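You operate a simulated robot arm through the tools that you are given. There is no shell and no other tool.

Carry out the task below with a simulated robot arm. There is one attempt and no reset: what you move stays moved.

## Task
Set the controls near the top of mould 63. At the end: the test box rocker is set to sensor; the white-washer bolt is turned to loose; the socket lever is set to free; the test box dial is turned to zone 4; whatever was shut is shut again. Leave all else as you found it, and nothing knocked over. The socket lever goes to its stop.

Only the result counts: the job must be done as asked and must still hold three seconds after the hand-in. Knocking over, shifting, dropping, spilling or breaking anything else fails it.

## Robot
A 7-joint arm with a three-finger gripper, fixed in place. Base frame: the origin is at the foot of the arm, x ahead of it, y to its left, z up; the work surface is at about z = 0.74. Units: m, degrees, N and s.
Its first joint turns from -166.0 to 166.0 degrees. Payload 2.69 kg.
Tool frame: the origin (TCP) lies between the finger pads and is the grasp point; the fingertips stand 0.03 m ahead of it; z points along the fingers, y is the line along which they close. Largest opening 0.128 m; the body of the gripper starts 0.117 m behind the TCP.
Orientation is that of the tool frame in the base frame, as a unit quaternion [w, x, y, z]. With the fingers straight down and closing along the base's y, the tool's x points along the base's -x, its y along +y and its z along -z.

## Interface
- The arm moves only by the tool nudge_tool. Its argument "series" is text: rows parted by semicolons, each of 7 numbers parted by spaces: the shift along the tool's x, y, z in m, then the turn, a rotation vector about the tool's x, y, z in degrees, then the closure in counts, from 0 (fully open) to 255 (shut). In form: dx dy dz wx wy wz grip; .... A call has 1 to 20 rows; each row is the pose to reach, as a shift and turn from the pose commanded when the call began, along the tool's axes at that moment. Rows are played at 5 a second. More than 0.05 m and 8.6 degrees between two rows, or a gripper value outside its range, and nothing of the call is played. Where a pose cannot be reached the arm comes as near as it can. A force on the tool above 40 N (or 10 N above the force at the start of the call, whichever is more), or a blocked arm, ends the call early, and 0.2 s more pass. The fingers move at their own pace and stop on an object; they squeeze with about 42 N. The grip force told is the motor's: it shows also when the fingers shut on nothing. Time passes only in rows, and 0.2 s behind the last, so rows that repeat a pose let the fingers close. The reply holds the time, the measured pose of the TCP, the force on the tool along the base axes, the opening and the grip force, in the units named above and with some noise, with the torque about the TCP (base axes, N m) and any sound that the robot's microphone picked up.
- Cameras (640 x 400 px; columns grow to the right, rows downward): "scene" is fixed at [0.0508, 0.651, 1.5217]; the picture's right is [-0.81, -0.58, 0.00], its down [-0.38, 0.52, -0.76] and it looks along [0.45, -0.62, -0.65] (base axes); focal length 336 px, centre (320, 200). "wrist" rides on the gripper at [0.058, 0.054, -0.131] in the tool frame; the picture's right is [-0.68, 0.74, 0.00], its down [-0.62, -0.57, -0.55] and it looks along [-0.40, -0.37, 0.84] (tool axes); focal length 234 px, centre (320, 200). There is no depth. A picture from a camera that has moved, and an enlarged one, comes with that camera's place and axes in the base frame and with its lens.
- camera(camera): a new picture of that camera. No time passes.
- slide_trunk(by): slides the trunk up (or, below 0, down) by that many m; the arm rides with it, the base frame stays. It gives what a move gives, with no picture.
- zoom(camera, box): a new picture of the part [left, top, right, bottom] of that camera's present view, enlarged. No time passes.
- sign_off(): hands the job in; it is judged then, once.

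Places have to be worked out from the pictures, the camera data and where the tool is seen. Open the gripper and draw the arm clear of the work before you hand the job in, unless the task says otherwise.

The tools are called after "Emit:" as name(argument=value, ...) on one line, values as JSON. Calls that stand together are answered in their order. nudge_tool: Moves the arm, as the interface text tells. Its arguments: {"type":"object","properties":{"series":{"type":"string"}},"required":["series"]} The other tools are called the same way: slide_trunk (by) slides the trunk up or down; camera (camera) takes a picture; zoom (camera, box) takes an enlarged picture of a part of a camera's view; sign_off () hands the job in.

At the start:

```text
clock: 0.0
ee_pos: [0.6552, 0.2407, 1.0994]
tool_rot: [0.0, -0.001, 1.0, 0.0]
ft_force: [0.1, 0.7, 0.2]
moment: [-0.02, -0.02, 0.03]
grip_width: 0.1277
gripper_force: 0.1
trunk travel left (down, up): [-0.15, 0.2]
```

scene: 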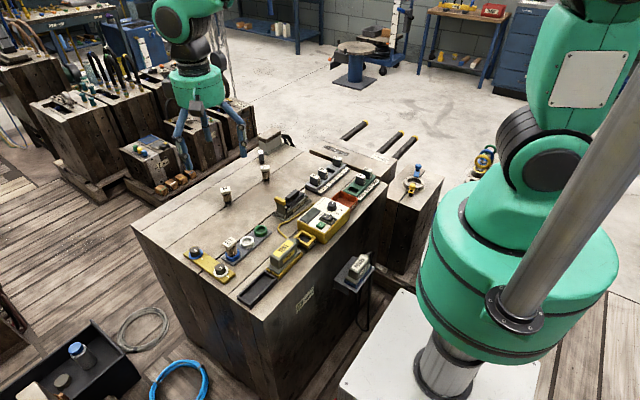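
wrist: 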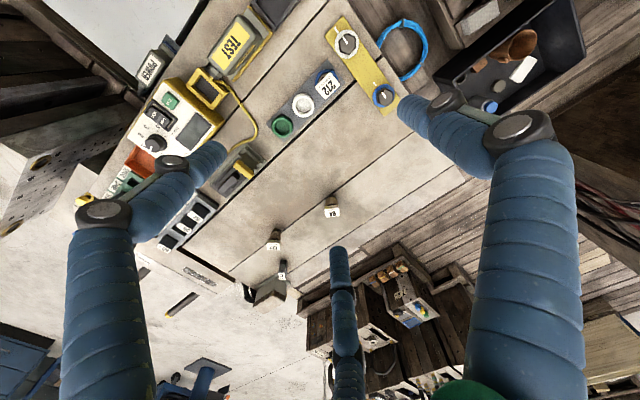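

I start by taking enlarged pictures of the controls on the mould to identify them.

Emit:
zoom(camera="scene", box=[240, 150, 400, 250])

Emit:
zoom(camera="scene", box=[160, 210, 320, 310])

Emit:
zoom(camera="wrist", box=[80, 40, 240, 140])

Emit:
zoom(camera="wrist", box=[240, 0, 440, 125])

Emit:
zoom(camera="wrist", box=[120, 140, 360, 290])

```text
4.00 times, centred on (320, 200) of scene
camera zoom: at [0.0508, 0.651, 1.5217], right [-0.81, -0.58, 0.0], down [-0.38, 0.52, -0.76], along [0.45, -0.62, -0.65], focal length 1344 px, centre (320, 200)
```

zoom: 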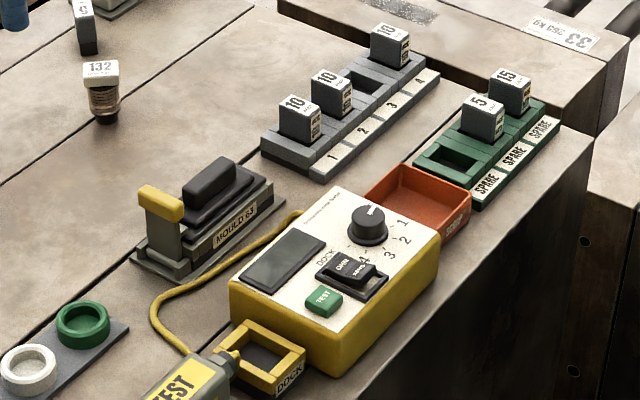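

```text
4.00 times, centred on (240, 260) of scene
camera zoom: at [0.0508, 0.651, 1.5217], right [-0.81, -0.58, 0.0], down [-0.38, 0.52, -0.76], along [0.45, -0.62, -0.65], focal length 1344 px, centre (640, -40)
```

zoom: 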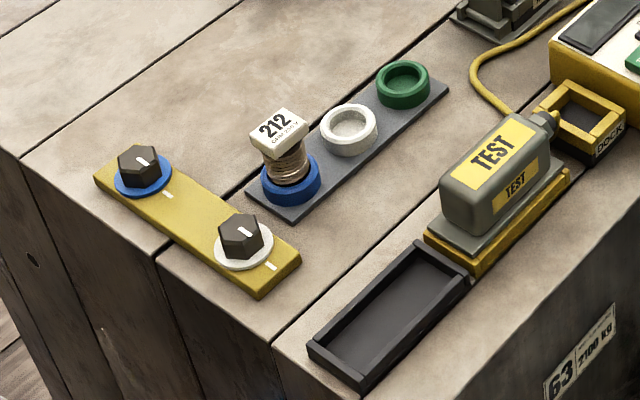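

```text
4.00 times, centred on (160, 90) of wrist
camera zoom: at [0.5965, 0.2952, 1.2316], right [0.68, 0.74, 0.0], down [0.62, -0.57, 0.55], along [0.4, -0.37, -0.84], focal length 937 px, centre (960, 640)
```

zoom: 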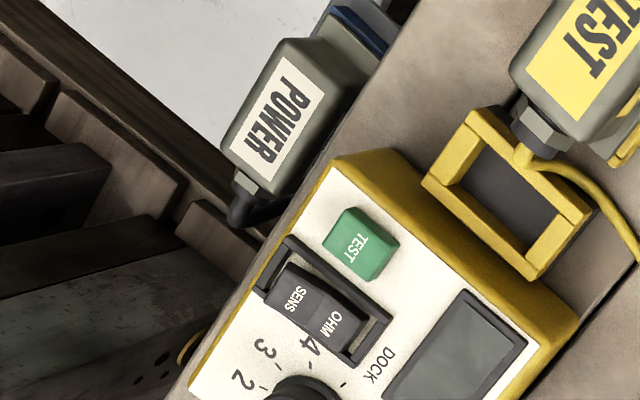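

```text
3.20 times, centred on (340, 62) of wrist
camera zoom: at [0.5965, 0.2952, 1.2316], right [0.68, 0.74, 0.0], down [0.62, -0.57, 0.55], along [0.4, -0.37, -0.84], focal length 749 px, centre (256, 640)
```

zoom: 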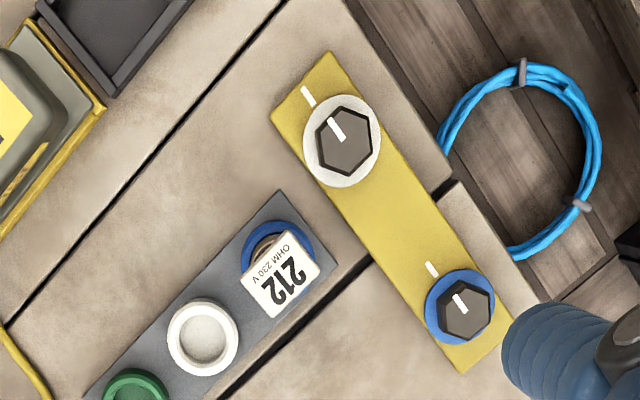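

```text
2.67 times, centred on (240, 215) of wrist
camera zoom: at [0.5965, 0.2952, 1.2316], right [0.68, 0.74, 0.0], down [0.62, -0.57, 0.55], along [0.4, -0.37, -0.84], focal length 624 px, centre (533, 160)
```

zoom: 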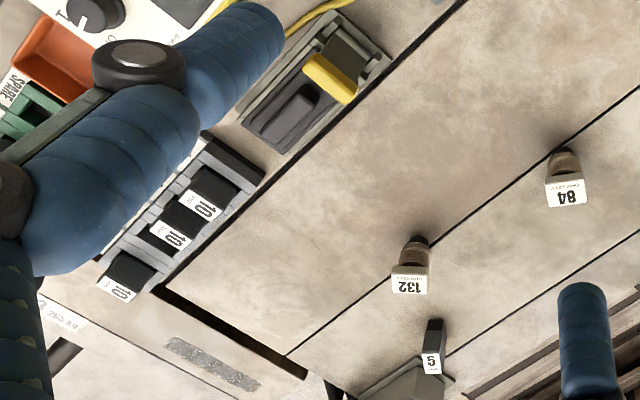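

The rough triangulation puts the rocker near (0.478, 0.018, 0.80), the dial at (0.496, -0.032, 0.81), the lever top at (0.643, 0.047, 0.81) and the white bolt at (0.62, 0.335, 0.77). I move the wrist camera closer to the test box, staying above everything, to see it in detail.

Emit:
nudge_tool(series="0.028 -0.023 0.022 0 0 0 0; 0.056 -0.046 0.045 0 0 0 0; 0.084 -0.069 0.067 0 0 0 0; 0.112 -0.092 0.09 0 0 0 0; 0.14 -0.115 0.112 0 0 0 0; 0.168 -0.138 0.134 0 0 0 0; 0.196 -0.161 0.157 0 0 0 0; 0.225 -0.185 0.179 0 0 0 0; 0.225 -0.185 0.179 0 0 0 0")

Emit:
camera(camera="wrist")

Emit:
zoom(camera="wrist", box=[220, 120, 420, 245])

```text
clock: 2.0
ee_pos: [0.4272, 0.0564, 0.9228]
tool_rot: [-0.001, -0.001, 1.0, 0.001]
ft_force: [-0.6, -0.1, 0.0]
moment: [0.04, 0.0, 0.04]
grip_width: 0.1279
gripper_force: 0.1
trunk travel left (down, up): [-0.15, 0.2]
```

```text
taken
camera wrist: at [0.3696, 0.1089, 1.0534], right [0.68, 0.74, 0.0], down [0.62, -0.57, 0.55], along [0.4, -0.37, -0.84], focal length 234 px, centre (320, 200)
```

wrist: 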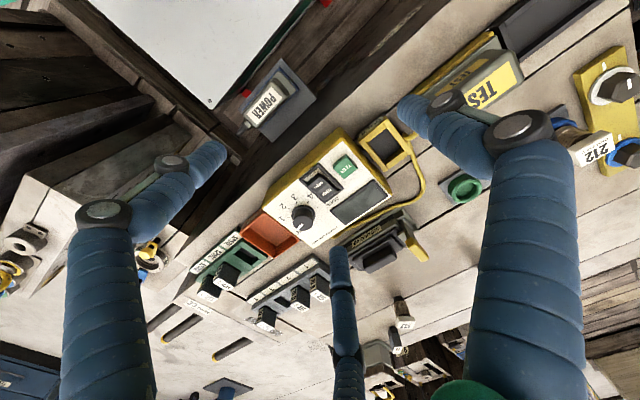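

```text
3.20 times, centred on (320, 182) of wrist
camera zoom: at [0.3696, 0.1089, 1.0534], right [0.68, 0.74, 0.0], down [0.62, -0.57, 0.55], along [0.4, -0.37, -0.84], focal length 749 px, centre (320, 256)
```

zoom: 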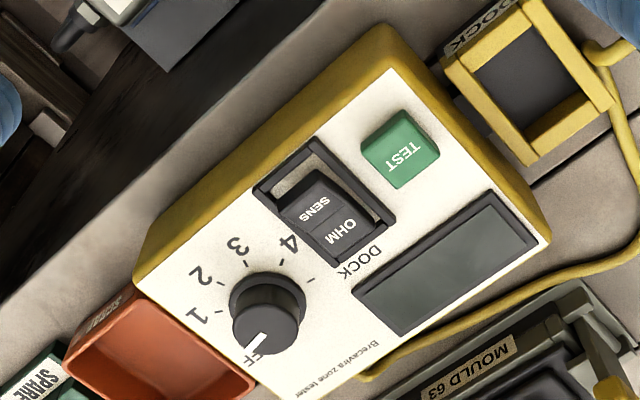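

The dial points to OFF, with 1–4 and DOCK around it. I zoom more on the rocker and dial, and on the socket lever.

Emit:
zoom(camera="wrist", box=[285, 150, 365, 200])

Emit:
zoom(camera="wrist", box=[275, 185, 355, 235])

Emit:
zoom(camera="wrist", box=[330, 200, 450, 275])

Emit:
zoom(camera="scene", box=[265, 185, 345, 235])

Emit:
zoom(camera="scene", box=[300, 190, 364, 230])

Emit:
zoom(camera="scene", box=[180, 240, 244, 280])

```text
8.00 times, centred on (325, 175) of wrist
camera zoom: at [0.3696, 0.1089, 1.0534], right [0.68, 0.74, 0.0], down [0.62, -0.57, 0.55], along [0.4, -0.37, -0.84], focal length 1873 px, centre (280, 400)
```

zoom: 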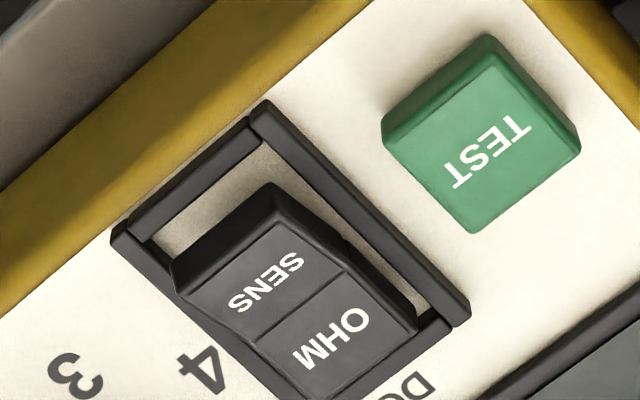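

```text
8.00 times, centred on (315, 210) of wrist
camera zoom: at [0.3696, 0.1089, 1.0534], right [0.68, 0.74, 0.0], down [0.62, -0.57, 0.55], along [0.4, -0.37, -0.84], focal length 1873 px, centre (360, 120)
```

zoom: 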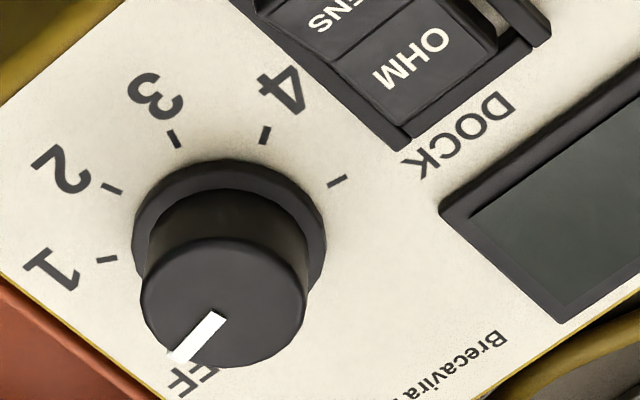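

```text
5.33 times, centred on (390, 238) of wrist
camera zoom: at [0.3696, 0.1089, 1.0534], right [0.68, 0.74, 0.0], down [0.62, -0.57, 0.55], along [0.4, -0.37, -0.84], focal length 1249 px, centre (-53, 0)
```

zoom: 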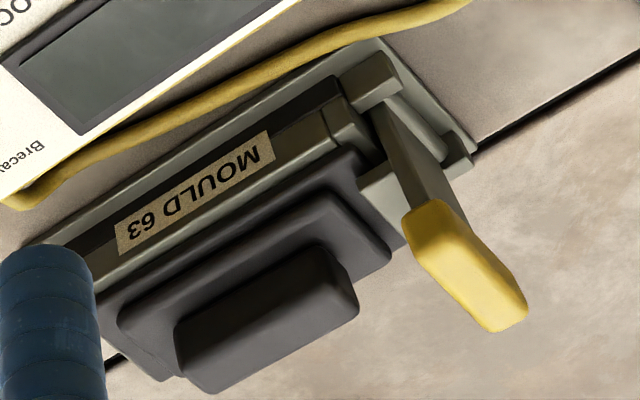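

```text
8.00 times, centred on (305, 210) of scene
camera zoom: at [0.0508, 0.651, 1.5217], right [-0.81, -0.58, 0.0], down [-0.38, 0.52, -0.76], along [0.45, -0.62, -0.65], focal length 2689 px, centre (440, 120)
```

zoom: 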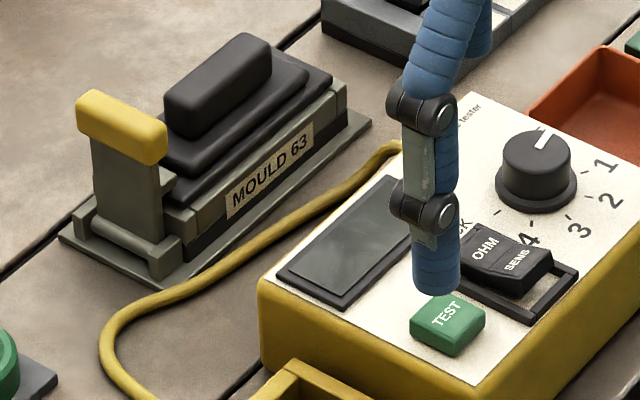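

```text
10.00 times, centred on (332, 210) of scene
camera zoom: at [0.0508, 0.651, 1.5217], right [-0.81, -0.58, 0.0], down [-0.38, 0.52, -0.76], along [0.45, -0.62, -0.65], focal length 3361 px, centre (200, 100)
```

zoom: 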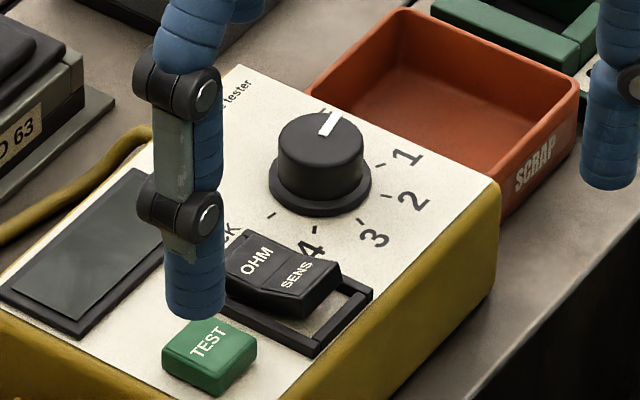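

```text
10.00 times, centred on (212, 260) of scene
camera zoom: at [0.0508, 0.651, 1.5217], right [-0.81, -0.58, 0.0], down [-0.38, 0.52, -0.76], along [0.45, -0.62, -0.65], focal length 3361 px, centre (1400, -400)
```

zoom: 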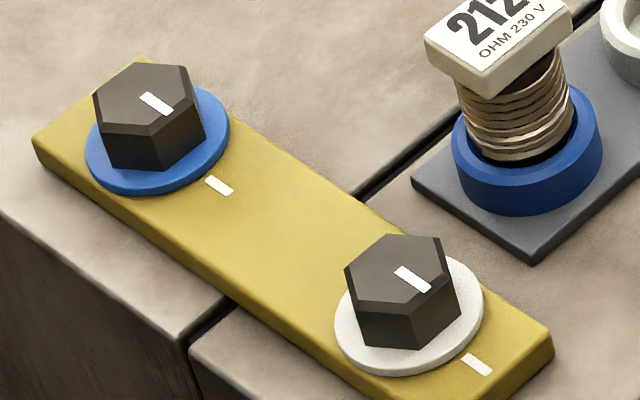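

The dial's positions appear to be about 40° apart (OFF near -y, zone 4 about 160° clockwise seen from above), and the rocker's SENS end (robot side) stands up. I look at the gripper's shape in the scene view before approaching.

Emit:
camera(camera="scene")

Emit:
zoom(camera="scene", box=[240, 60, 440, 235])

```text
taken
```

scene: 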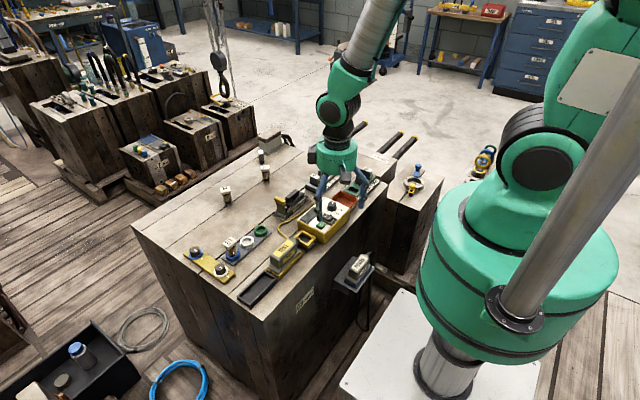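

```text
2.29 times, centred on (340, 148) of scene
camera zoom: at [0.0508, 0.651, 1.5217], right [-0.81, -0.58, 0.0], down [-0.38, 0.52, -0.76], along [0.45, -0.62, -0.65], focal length 768 px, centre (274, 320)
```

zoom: 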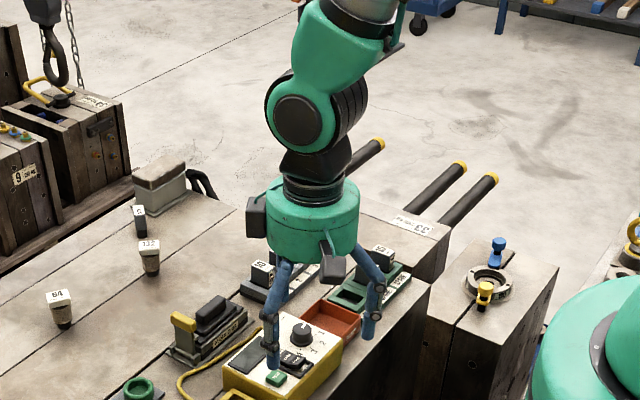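

The pictured gripper looks three-legged while the description says two fingers, so I close it partly in free air and look at how the fingers actually move.

Emit:
nudge_tool(series="0 0 0 0 0 0 160; 0 0 0 0 0 0 160; 0 0 0 0 0 0 160; 0 0 0 0 0 0 160")

Emit:
camera(camera="wrist")

Emit:
zoom(camera="scene", box=[260, 120, 420, 245])

```text
clock: 3.0
ee_pos: [0.4279, 0.0557, 0.9223]
tool_rot: [-0.001, 0.0, 1.0, 0.001]
ft_force: [-0.2, 0.2, -0.7]
moment: [0.01, 0.0, -0.03]
grip_width: 0.0477
gripper_force: 0.0
trunk travel left (down, up): [-0.15, 0.2]
```

```text
taken
camera wrist: at [0.3698, 0.1092, 1.0534], right [0.68, 0.74, 0.0], down [0.62, -0.57, 0.55], along [0.4, -0.37, -0.84], focal length 234 px, centre (320, 200)
```

wrist: 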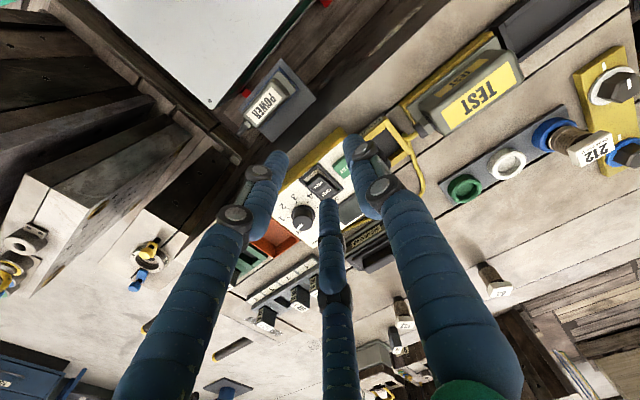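

```text
3.20 times, centred on (340, 182) of scene
camera zoom: at [0.0508, 0.651, 1.5217], right [-0.81, -0.58, 0.0], down [-0.38, 0.52, -0.76], along [0.45, -0.62, -0.65], focal length 1076 px, centre (256, 256)
```

zoom: 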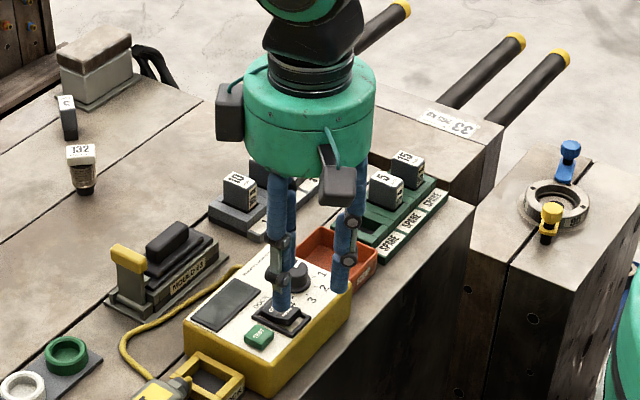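

The picture shows three fingers 120° apart (one on tool +y), so I will plan grasps that work for either layout. Now I open again and move to view the socket lever closely from the same side.

Emit:
nudge_tool(series="-0.04 0.008 0.005 0 0 0 0; -0.08 0.016 0.012 0 0 0 0; -0.12 0.025 0.022 0 0 0 0; -0.166 0.034 0.037 0 0 0 0; -0.166 0.034 0.037 0 0 0 0")

Emit:
camera(camera="wrist")

Emit:
zoom(camera="wrist", box=[260, 140, 380, 260])

```text
clock: 4.2
ee_pos: [0.5949, 0.0909, 0.8833]
tool_rot: [0.0, -0.001, 1.0, 0.0]
ft_force: [1.0, 0.0, -0.6]
moment: [0.0, 0.09, -0.02]
grip_width: 0.128
gripper_force: 0.1
trunk travel left (down, up): [-0.15, 0.2]
```

```text
taken
camera wrist: at [0.5376, 0.1447, 1.0151], right [0.68, 0.74, 0.0], down [0.62, -0.56, 0.55], along [0.4, -0.37, -0.84], focal length 234 px, centre (320, 200)
```

wrist: 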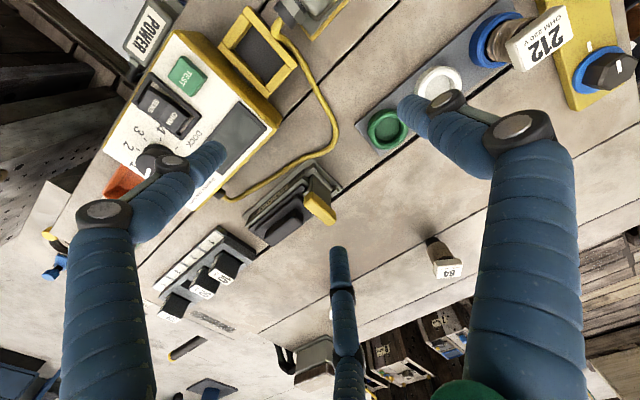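

```text
3.33 times, centred on (320, 200) of wrist
camera zoom: at [0.5376, 0.1447, 1.0151], right [0.68, 0.74, 0.0], down [0.62, -0.56, 0.55], along [0.4, -0.37, -0.84], focal length 781 px, centre (320, 200)
```

zoom: 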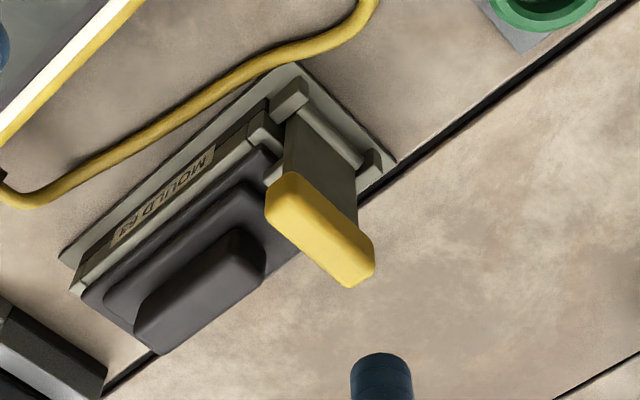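

The lever is an upright plate hinged between two brackets on the +y end of the base plate, with a cap whose long side runs along x. I yaw the wrist 43° to see it in profile (looking along +x) and to get better stereo.

Emit:
nudge_tool(series="0.004 -0.01 0 0 0 -8.5 0; 0.008 -0.02 0 0 0 -17 0; 0.012 -0.03 0 0 0 -25.5 0; 0.016 -0.04 0 0 0 -34 0; 0.02 -0.051 0 0 0 -42.5 0; 0.02 -0.051 0 0 0 -42.5 0")

Emit:
camera(camera="wrist")

Emit:
zoom(camera="wrist", box=[260, 150, 388, 230])

```text
clock: 5.6
ee_pos: [0.5747, 0.0403, 0.883]
tool_rot: [0.0, -0.364, 0.931, 0.0]
ft_force: [0.4, -0.4, 0.5]
moment: [-0.01, 0.01, 0.0]
grip_width: 0.128
gripper_force: 0.0
trunk travel left (down, up): [-0.15, 0.2]
```

```text
taken
camera wrist: at [0.4964, 0.0399, 1.0156], right [0.0, 1.0, 0.0], down [0.84, 0.0, 0.55], along [0.55, 0.0, -0.84], focal length 234 px, centre (320, 200)
```

wrist: 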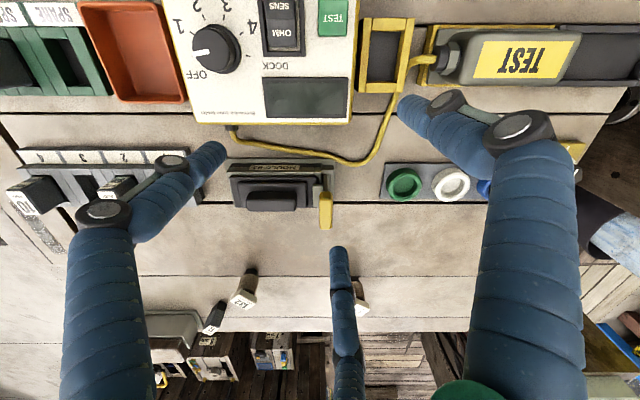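

```text
5.00 times, centred on (324, 190) of wrist
camera zoom: at [0.4964, 0.0399, 1.0156], right [0.0, 1.0, 0.0], down [0.84, 0.0, 0.55], along [0.55, 0.0, -0.84], focal length 1171 px, centre (300, 250)
```

zoom: 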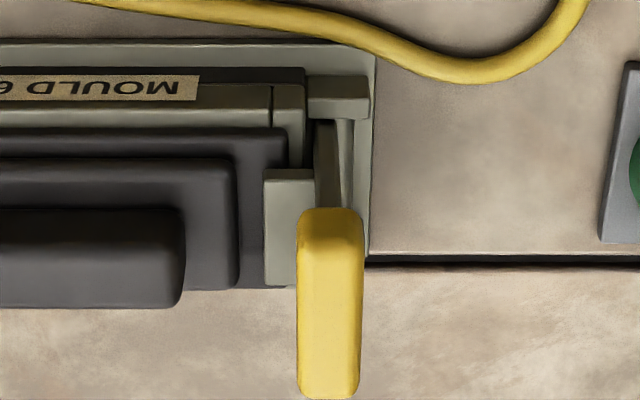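

Now I have an axis-aligned profile: cap centre about (0.6445, 0.046), cap spans y 0.039–0.053, top z≈0.815; the plug handle ends at y≈0.014, so there is a ~25 mm gap to push the cap outward (+y). I close the fingers here in free air to see the size of the closed fingertip cluster.

Emit:
nudge_tool(series="0 0 0 0 0 0 255; 0 0 0 0 0 0 255; 0 0 0 0 0 0 255; 0 0 0 0 0 0 255; 0 0 0 0 0 0 255")

Emit:
camera(camera="wrist")

Emit:
zoom(camera="scene", box=[240, 130, 400, 230])

```text
clock: 6.8
ee_pos: [0.5745, 0.0405, 0.8839]
tool_rot: [0.0, -0.363, 0.932, 0.0]
ft_force: [0.3, 0.2, 0.4]
moment: [-0.01, 0.01, 0.01]
grip_width: 0.0022
gripper_force: 31.6
trunk travel left (down, up): [-0.15, 0.2]
```

```text
taken
camera wrist: at [0.4964, 0.0402, 1.0156], right [0.0, 1.0, 0.0], down [0.84, 0.0, 0.55], along [0.55, 0.0, -0.84], focal length 234 px, centre (320, 200)
```

wrist: 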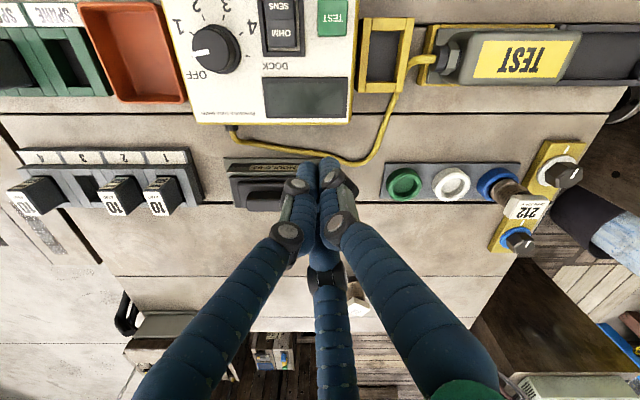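

```text
4.00 times, centred on (320, 180) of scene
camera zoom: at [0.0508, 0.651, 1.5217], right [-0.81, -0.58, 0.0], down [-0.38, 0.52, -0.76], along [0.45, -0.62, -0.65], focal length 1344 px, centre (320, 280)
```

zoom: 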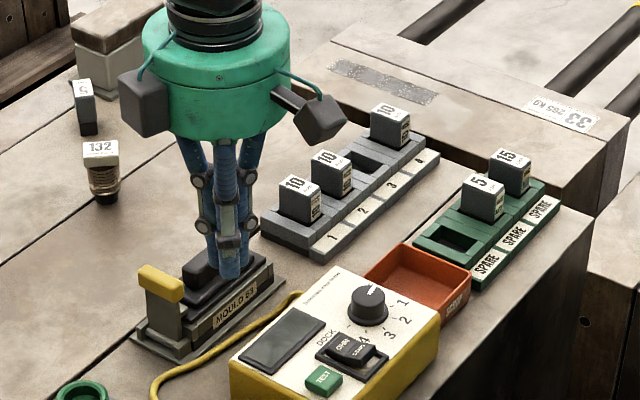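

All controls are visible here; the closed cluster is about 22 mm wide. The cap top is at z≈0.8125 and the plug handle top at ≈0.797, so a tip at z≈0.80 clears the handle and catches the cap. I return to zero yaw over the gap at (0.6445, 0.0265), still high.

Emit:
nudge_tool(series="-0.008 -0.0115 0.002 0 0 8.5 255; -0.016 -0.023 0.004 0 0 17 255; -0.025 -0.0345 0.006 0 0 25.5 255; -0.0335 -0.046 0.008 0 0 34 255; -0.042 -0.0577 0.01 0 0 42.5 255; -0.042 -0.0577 0.01 0 0 42.5 255")

Emit:
zoom(camera="scene", box=[240, 150, 368, 230])

Emit:
zoom(camera="wrist", box=[240, 120, 400, 220])

```text
clock: 8.2
ee_pos: [0.6467, 0.024, 0.8732]
tool_rot: [0.0, -0.001, 1.0, 0.0]
ft_force: [-0.2, 0.3, -0.5]
moment: [-0.02, 0.01, -0.02]
grip_width: 0.0019
gripper_force: 31.1
trunk travel left (down, up): [-0.15, 0.2]
```

```text
5.00 times, centred on (304, 190) of scene
camera zoom: at [0.0508, 0.651, 1.5217], right [-0.81, -0.58, 0.0], down [-0.38, 0.52, -0.76], along [0.45, -0.62, -0.65], focal length 1681 px, centre (400, 250)
```

zoom: 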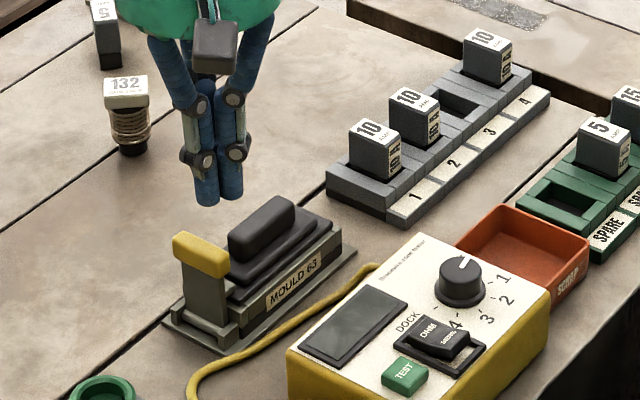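

```text
4.00 times, centred on (320, 170) of wrist
camera zoom: at [0.5876, 0.0785, 1.0048], right [0.68, 0.74, 0.0], down [0.62, -0.57, 0.55], along [0.4, -0.37, -0.84], focal length 937 px, centre (320, 320)
```

zoom: 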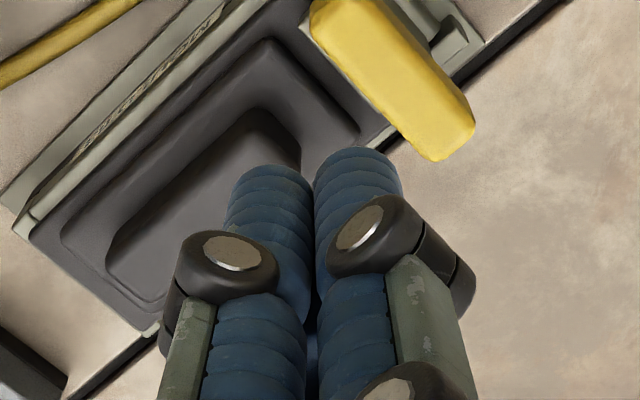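

The cluster is a bit wider than thought (leading face up to ~16 mm ahead), so I start at y≈0.015 and lower until the tip is at about z=0.803, just above the handle and overlapping the cap.

Emit:
nudge_tool(series="0.001 -0.009 0.012 0 0 0 255; 0.001 -0.009 0.026 0 0 0 255; 0.001 -0.009 0.04 0 0 0 255; 0.001 -0.009 0.04 0 0 0 255")

Emit:
zoom(camera="scene", box=[250, 165, 330, 215])

Emit:
zoom(camera="wrist", box=[240, 120, 400, 220])

```text
clock: 9.2
ee_pos: [0.645, 0.0161, 0.835]
tool_rot: [0.0, 0.0, 1.0, 0.001]
ft_force: [0.3, 0.1, -0.2]
moment: [0.01, -0.01, -0.02]
grip_width: 0.0022
gripper_force: 31.4
trunk travel left (down, up): [-0.15, 0.2]
```

```text
8.00 times, centred on (290, 190) of scene
camera zoom: at [0.0508, 0.651, 1.5217], right [-0.81, -0.58, 0.0], down [-0.38, 0.52, -0.76], along [0.45, -0.62, -0.65], focal length 2689 px, centre (560, 280)
```

zoom: 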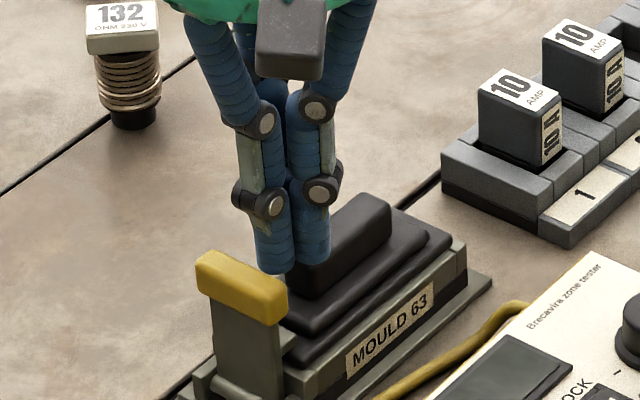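

```text
4.00 times, centred on (320, 170) of wrist
camera zoom: at [0.5864, 0.0696, 0.9659], right [0.68, 0.74, 0.0], down [0.62, -0.57, 0.55], along [0.4, -0.37, -0.84], focal length 937 px, centre (320, 320)
```

zoom: 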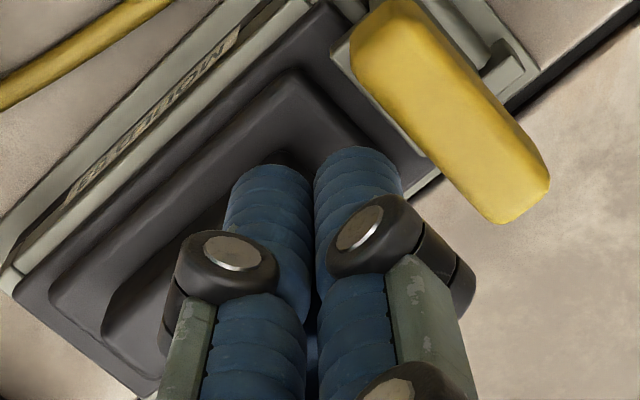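

No contact yet and the tip is clear of the handle. I push +y slowly, sinking slightly along the lever's arc, watching the force.

Emit:
nudge_tool(series="0 0.005 0 0 0 0 255; 0 0.01 0 0 0 0 255; 0 0.015 0.001 0 0 0 255; 0 0.02 0.002 0 0 0 255; 0 0.025 0.003 0 0 0 255; 0 0.03 0.004 0 0 0 255; 0 0.035 0.006 0 0 0 255; 0 0.04 0.008 0 0 0 255")

Emit:
zoom(camera="scene", box=[250, 165, 330, 215])

Emit:
zoom(camera="wrist", box=[240, 120, 400, 220])

```text
clock: 11.0
ee_pos: [0.6437, 0.0569, 0.8261]
tool_rot: [0.0, 0.0, 1.0, -0.001]
ft_force: [0.9, 0.4, -0.2]
moment: [0.0, -0.01, -0.01]
grip_width: 0.002
gripper_force: 31.8
trunk travel left (down, up): [-0.15, 0.2]
```

```text
8.00 times, centred on (290, 190) of scene
camera zoom: at [0.0508, 0.651, 1.5217], right [-0.81, -0.58, 0.0], down [-0.38, 0.52, -0.76], along [0.45, -0.62, -0.65], focal length 2689 px, centre (560, 280)
```

zoom: 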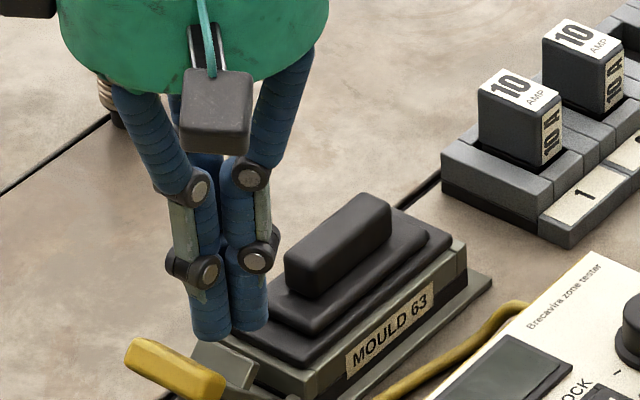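

```text
4.00 times, centred on (320, 170) of wrist
camera zoom: at [0.5865, 0.1101, 0.9578], right [0.68, 0.74, 0.0], down [0.62, -0.57, 0.55], along [0.4, -0.37, -0.84], focal length 937 px, centre (320, 320)
```

zoom: 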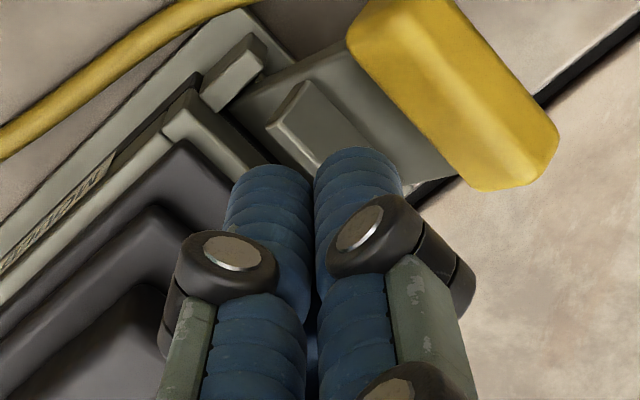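

The lever swings outward freely, now around 45–50°, with the cap ahead of the tip. I continue along the arc, out and then down, stopping near horizontal to look.

Emit:
nudge_tool(series="0 0.006 0.001 0 0 0 255; 0 0.011 0.003 0 0 0 255; 0 0.016 0.006 0 0 0 255; 0 0.021 0.01 0 0 0 255; 0 0.024 0.015 0 0 0 255; 0 0.027 0.02 0 0 0 255; 0 0.029 0.025 0 0 0 255")

Emit:
zoom(camera="scene", box=[230, 175, 326, 235])

Emit:
zoom(camera="wrist", box=[240, 120, 400, 220])

```text
clock: 11.7
ee_pos: [0.6453, 0.0669, 0.8239]
tool_rot: [0.001, -0.001, 1.0, 0.0]
ft_force: [-7.0, -17.9, 15.6]
moment: [-0.23, 0.25, 0.1]
grip_width: 0.0017
gripper_force: 31.4
trunk travel left (down, up): [-0.15, 0.2]
stopped in row 3: the force on the tool passed its limit at 50 N (the readings are from after the stop); the commanded pose is now the measured one
```

```text
6.67 times, centred on (278, 205) of scene
camera zoom: at [0.0508, 0.651, 1.5217], right [-0.81, -0.58, 0.0], down [-0.38, 0.52, -0.76], along [0.45, -0.62, -0.65], focal length 2241 px, centre (600, 167)
```

zoom: 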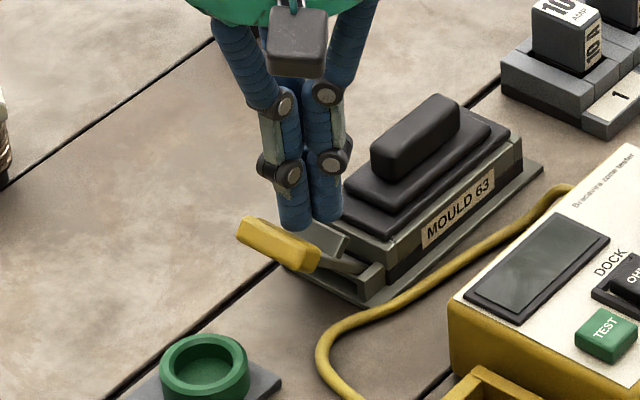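

```text
4.00 times, centred on (320, 170) of wrist
camera zoom: at [0.5868, 0.12, 0.9557], right [0.68, 0.74, 0.0], down [0.61, -0.57, 0.55], along [0.41, -0.37, -0.83], focal length 937 px, centre (320, 320)
```

zoom: 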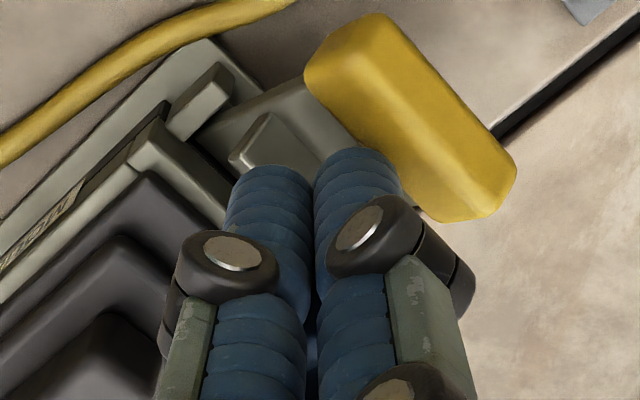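

The 50 N stop, with the reaction normal to the lever's face and the lever not moving further (cap at about the same place as before this push), tells me the lever is at its outward stop (~45°). I back off inward and up, then check it stays.

Emit:
nudge_tool(series="0 -0.008 -0.004 0 0 0 255; 0 -0.012 -0.02 0 0 0 255; 0 -0.012 -0.05 0 0 0 255; 0 -0.012 -0.08 0 0 0 255")

Emit:
zoom(camera="scene", box=[230, 175, 326, 235])

Emit:
zoom(camera="wrist", box=[200, 80, 440, 230])

```text
clock: 12.7
ee_pos: [0.6456, 0.0568, 0.9026]
tool_rot: [0.0, 0.0, 1.0, -0.001]
ft_force: [-0.2, -0.2, -0.1]
moment: [-0.01, 0.01, -0.02]
grip_width: 0.0021
gripper_force: 31.1
trunk travel left (down, up): [-0.15, 0.2]
```

```text
6.67 times, centred on (278, 205) of scene
camera zoom: at [0.0508, 0.651, 1.5217], right [-0.81, -0.58, 0.0], down [-0.38, 0.52, -0.76], along [0.45, -0.62, -0.65], focal length 2241 px, centre (600, 167)
```

zoom: 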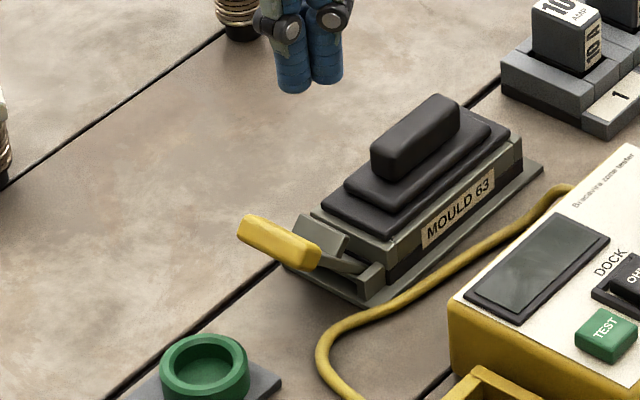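

```text
2.67 times, centred on (320, 155) of wrist
camera zoom: at [0.5879, 0.11, 1.0342], right [0.68, 0.74, 0.0], down [0.62, -0.56, 0.55], along [0.4, -0.37, -0.84], focal length 624 px, centre (320, 320)
```

zoom: 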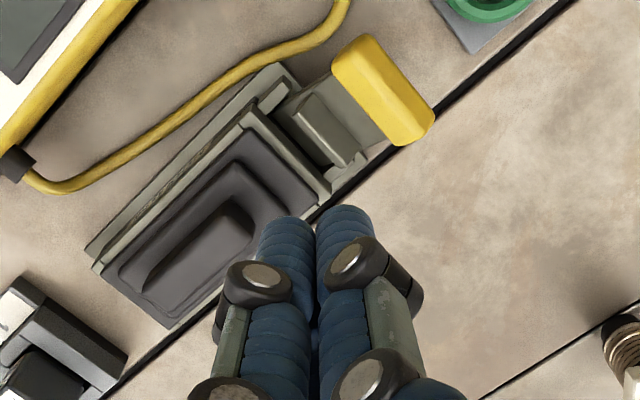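

The lever rests at about 45–50° outward and stays there. Now I go to view the test box squarely from the robot side (yaw 43°, fingers open), staying high.

Emit:
nudge_tool(series="0.04 -0.01 0 0 0 -8.5 0; 0.08 -0.02 0.001 0 0 -17 0; 0.12 -0.03 0.003 0 0 -25.5 0; 0.16 -0.04 0.005 0 0 -34 0; 0.2 -0.05 0.007 0 0 -42.5 0; 0.229 -0.057 0.007 0 0 -42.5 0; 0.229 -0.057 0.007 0 0 -42.5 0")

Emit:
camera(camera="wrist")

Emit:
zoom(camera="wrist", box=[240, 130, 400, 230])

```text
clock: 14.3
ee_pos: [0.4155, -0.0029, 0.899]
tool_rot: [0.0, -0.362, 0.932, 0.0]
ft_force: [-0.8, -0.2, -0.6]
moment: [-0.02, -0.02, 0.0]
grip_width: 0.1279
gripper_force: 0.1
trunk travel left (down, up): [-0.15, 0.2]
```

```text
taken
camera wrist: at [0.336, -0.0023, 1.0308], right [0.0, 1.0, 0.0], down [0.84, 0.0, 0.55], along [0.55, 0.0, -0.84], focal length 234 px, centre (320, 200)
```

wrist: 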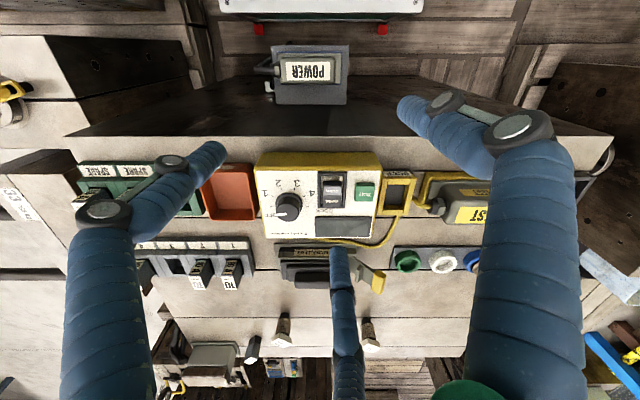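

```text
4.00 times, centred on (320, 180) of wrist
camera zoom: at [0.336, -0.0023, 1.0308], right [0.0, 1.0, 0.0], down [0.84, 0.0, 0.55], along [0.55, 0.0, -0.84], focal length 937 px, centre (320, 280)
```

zoom: 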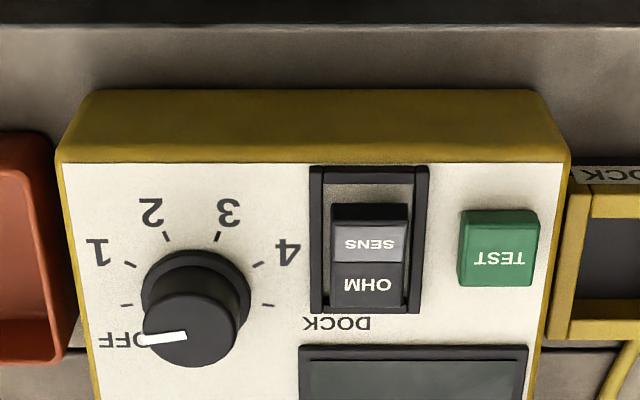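

The panel is clear: rocker centre y≈0.012, SENS half x≈0.459–0.48, OHM half x≈0.48–0.50, box front edge x≈0.452. I will press SENS with the single finger on tool +y, with the rest of the hand off the front of the mould; so I turn the tool to yaw -90° and go over it at a safe height.

Emit:
nudge_tool(series="0 0 0 0 0 8.3 56; 0 0 0 0 0 16.6 56; 0 0 0 0 0 24.9 56; 0 0 0 0 0 33.2 56; 0 0 0 0 0 41.5 56; 0 0 0 0 0 49.8 56; 0 0 0 0 0 58.1 56; 0 0 0 0 0 66.4 56; 0 0 0 0 0 74.7 56; 0 0 0 0 0 83 56; 0 0 0 0 0 91.3 56; 0 0 0 0 0 99.6 56; -0.002 0.004 0.01 0 0 107.9 56; -0.004 0.008 0.02 0 0 116.2 56; -0.006 0.012 0.03 0 0 124.5 56; -0.0069 0.0141 0.034 0 0 132.5 56; -0.0069 0.0141 0.034 0 0 132.5 56")

Emit:
camera(camera="wrist")

Emit:
zoom(camera="scene", box=[270, 160, 398, 240])

```text
clock: 17.9
ee_pos: [0.4125, 0.0146, 0.8625]
tool_rot: [0.002, 0.708, 0.706, -0.001]
ft_force: [0.3, 0.4, 0.2]
moment: [0.0, 0.02, 0.01]
grip_width: 0.0999
gripper_force: 0.1
trunk travel left (down, up): [-0.15, 0.2]
```

```text
taken
camera wrist: at [0.4655, 0.0726, 0.9939], right [0.74, -0.68, 0.0], down [-0.57, -0.61, 0.55], along [-0.37, -0.4, -0.84], focal length 234 px, centre (320, 200)
```

wrist: 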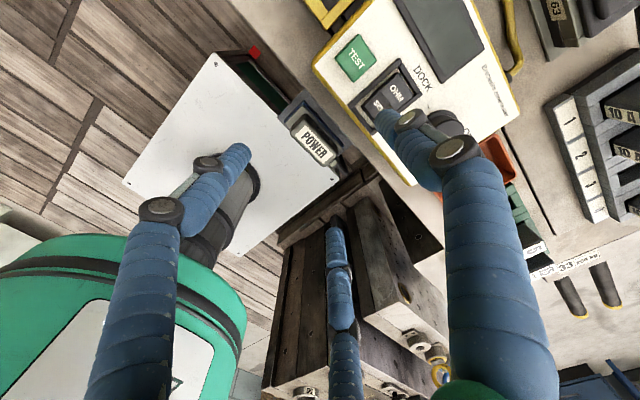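

```text
5.00 times, centred on (334, 200) of scene
camera zoom: at [0.0508, 0.651, 1.5217], right [-0.81, -0.58, 0.0], down [-0.38, 0.52, -0.76], along [0.45, -0.62, -0.65], focal length 1681 px, centre (250, 200)
```

zoom: 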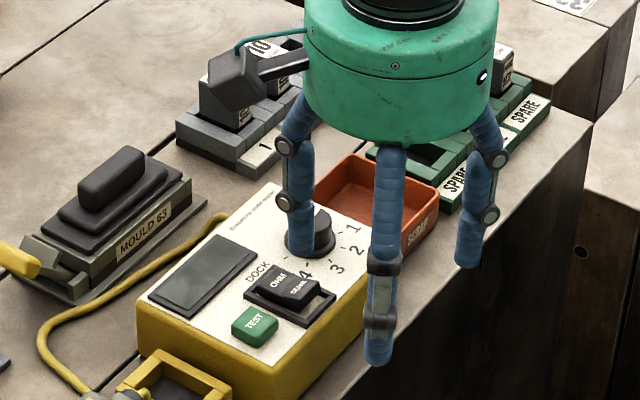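

The tip of the +y finger hangs over the SENS half (est. (0.469, 0.0146)). I shift 2.5 mm in -y and lower to about 10 mm above the rocker, then check.

Emit:
nudge_tool(series="-0.0025 0 0.008 0 0 0 56; -0.0025 0 0.018 0 0 0 56; -0.0025 0 0.018 0 0 0 56")

Emit:
zoom(camera="scene", box=[295, 190, 359, 230])

Emit:
zoom(camera="wrist", box=[340, 30, 468, 140])

```text
clock: 18.7
ee_pos: [0.4119, 0.0112, 0.8425]
tool_rot: [0.001, 0.707, 0.707, 0.0]
ft_force: [0.1, 0.1, -0.8]
moment: [0.0, 0.02, -0.01]
grip_width: 0.0999
gripper_force: 0.0
trunk travel left (down, up): [-0.15, 0.2]
```

```text
10.00 times, centred on (327, 210) of scene
camera zoom: at [0.0508, 0.651, 1.5217], right [-0.81, -0.58, 0.0], down [-0.38, 0.52, -0.76], along [0.45, -0.62, -0.65], focal length 3361 px, centre (250, 100)
```

zoom: 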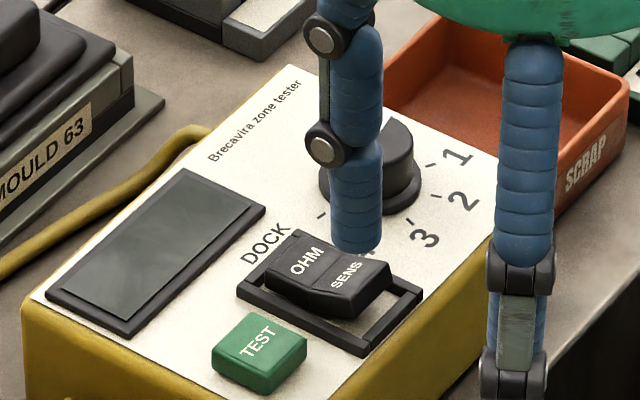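

```text
3.64 times, centred on (404, 85) of wrist
camera zoom: at [0.4657, 0.0696, 0.9752], right [0.74, -0.68, 0.0], down [-0.57, -0.62, 0.55], along [-0.37, -0.4, -0.84], focal length 852 px, centre (14, 618)
```

zoom: 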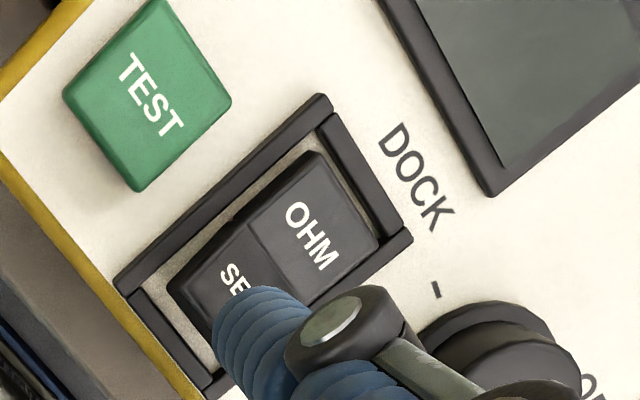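

The finger appears about 4 mm too far in -y and 3 mm in +x, so I correct that and press down slowly, watching for a click or force.

Emit:
nudge_tool(series="0.003 -0.002 0.002 0 0 0 56; 0.003 -0.002 0.005 0 0 0 56; 0.003 -0.002 0.008 0 0 0 56; 0.003 -0.002 0.01 0 0 0 56; 0.003 -0.002 0.012 0 0 0 56; 0.003 -0.002 0.014 0 0 0 56")

Emit:
zoom(camera="scene", box=[295, 190, 359, 230])

Emit:
zoom(camera="wrist", box=[340, 30, 468, 140])

```text
clock: 20.1
ee_pos: [0.4116, 0.013, 0.8296]
tool_rot: [0.001, 0.707, 0.707, -0.001]
ft_force: [-0.2, 0.6, -0.4]
moment: [-0.02, 0.0, 0.02]
grip_width: 0.0999
gripper_force: 0.3
trunk travel left (down, up): [-0.15, 0.2]
```

```text
10.00 times, centred on (327, 210) of scene
camera zoom: at [0.0508, 0.651, 1.5217], right [-0.81, -0.58, 0.0], down [-0.38, 0.52, -0.76], along [0.45, -0.62, -0.65], focal length 3361 px, centre (250, 100)
```

zoom: 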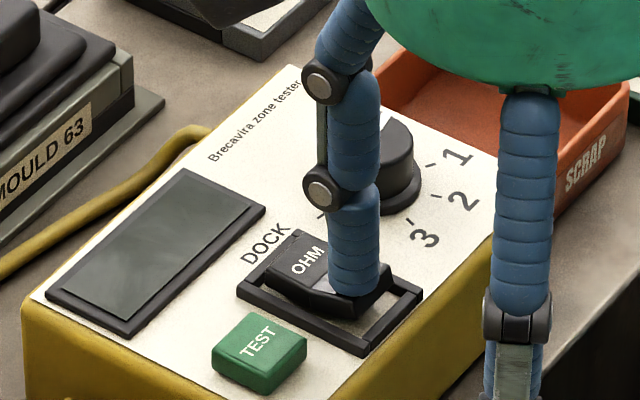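

```text
3.64 times, centred on (404, 85) of wrist
camera zoom: at [0.4637, 0.0731, 0.961], right [0.74, -0.68, 0.0], down [-0.57, -0.62, 0.55], along [-0.37, -0.4, -0.84], focal length 852 px, centre (14, 618)
```

zoom: 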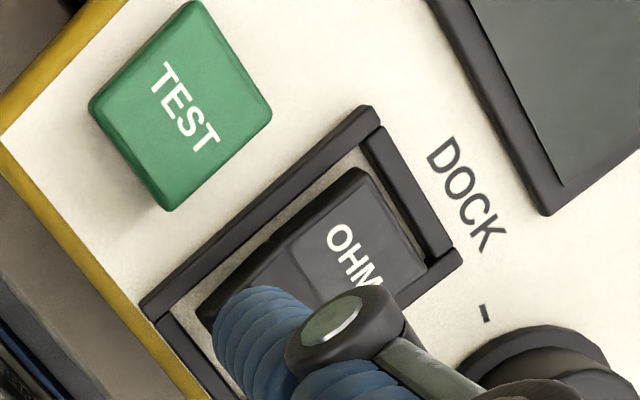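

No contact force yet with the tip at z≈0.7996. I keep pressing in small steps.

Emit:
nudge_tool(series="0 0 0.002 0 0 0 56; 0 0 0.004 0 0 0 56; 0 0 0.006 0 0 0 56; 0 0 0.0075 0 0 0 56")

Emit:
zoom(camera="scene", box=[295, 190, 359, 230])

```text
clock: 21.1
ee_pos: [0.4112, 0.014, 0.8217]
tool_rot: [0.001, 0.707, 0.707, 0.001]
ft_force: [2.4, -1.5, 16.8]
moment: [-0.03, -1.1, -0.14]
grip_width: 0.108
gripper_force: 5.8
trunk travel left (down, up): [-0.15, 0.2]
```

```text
10.00 times, centred on (327, 210) of scene
camera zoom: at [0.0508, 0.651, 1.5217], right [-0.81, -0.58, 0.0], down [-0.38, 0.52, -0.76], along [0.45, -0.62, -0.65], focal length 3361 px, centre (250, 100)
```

zoom: 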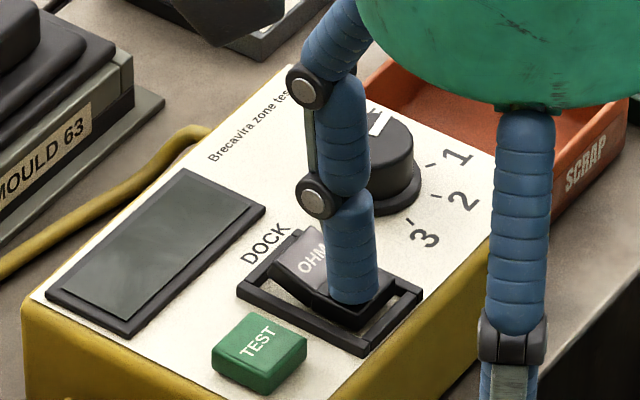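

Contact: 17 N, and the OHM half now looks tilted up, so the rocker has likely flipped. I lift off and check.

Emit:
nudge_tool(series="0 0 -0.01 0 0 0 56; 0 0 -0.03 0 0 0 56; 0 -0.02 -0.06 0 0 0 56; 0 -0.05 -0.08 0 0 0 56; 0 -0.05 -0.08 0 0 0 56")

Emit:
zoom(camera="scene", box=[295, 190, 359, 230])

Emit:
zoom(camera="wrist", box=[340, 30, 468, 140])

```text
clock: 22.3
ee_pos: [0.359, 0.0128, 0.9018]
tool_rot: [0.001, 0.707, 0.707, -0.001]
ft_force: [-1.2, -0.3, 0.5]
moment: [-0.02, -0.06, 0.04]
grip_width: 0.0998
gripper_force: 0.0
trunk travel left (down, up): [-0.15, 0.2]
```

```text
10.00 times, centred on (327, 210) of scene
camera zoom: at [0.0508, 0.651, 1.5217], right [-0.81, -0.58, 0.0], down [-0.38, 0.52, -0.76], along [0.45, -0.62, -0.65], focal length 3361 px, centre (250, 100)
```

zoom: 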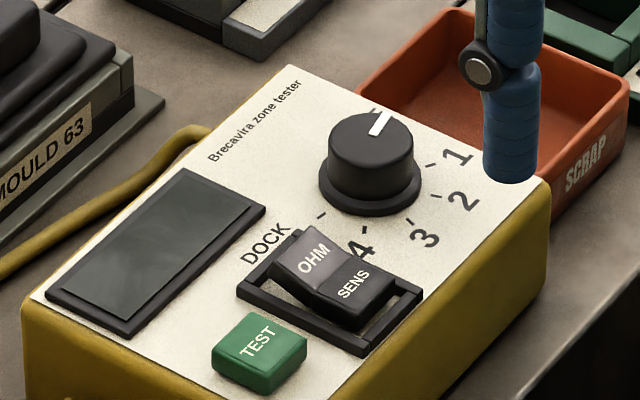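

```text
3.64 times, centred on (404, 85) of wrist
camera zoom: at [0.4117, 0.0718, 1.0334], right [0.74, -0.68, 0.0], down [-0.57, -0.62, 0.55], along [-0.37, -0.4, -0.84], focal length 852 px, centre (14, 618)
```

zoom: 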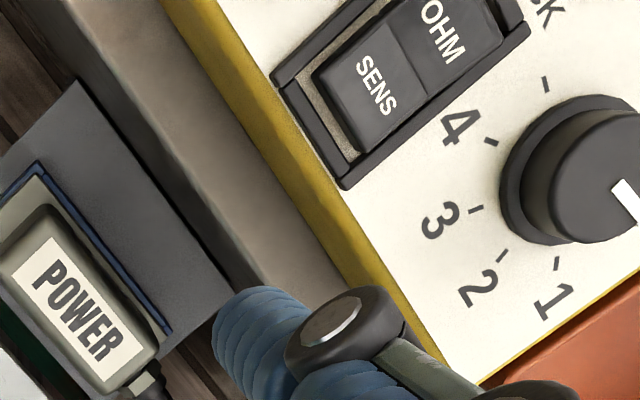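

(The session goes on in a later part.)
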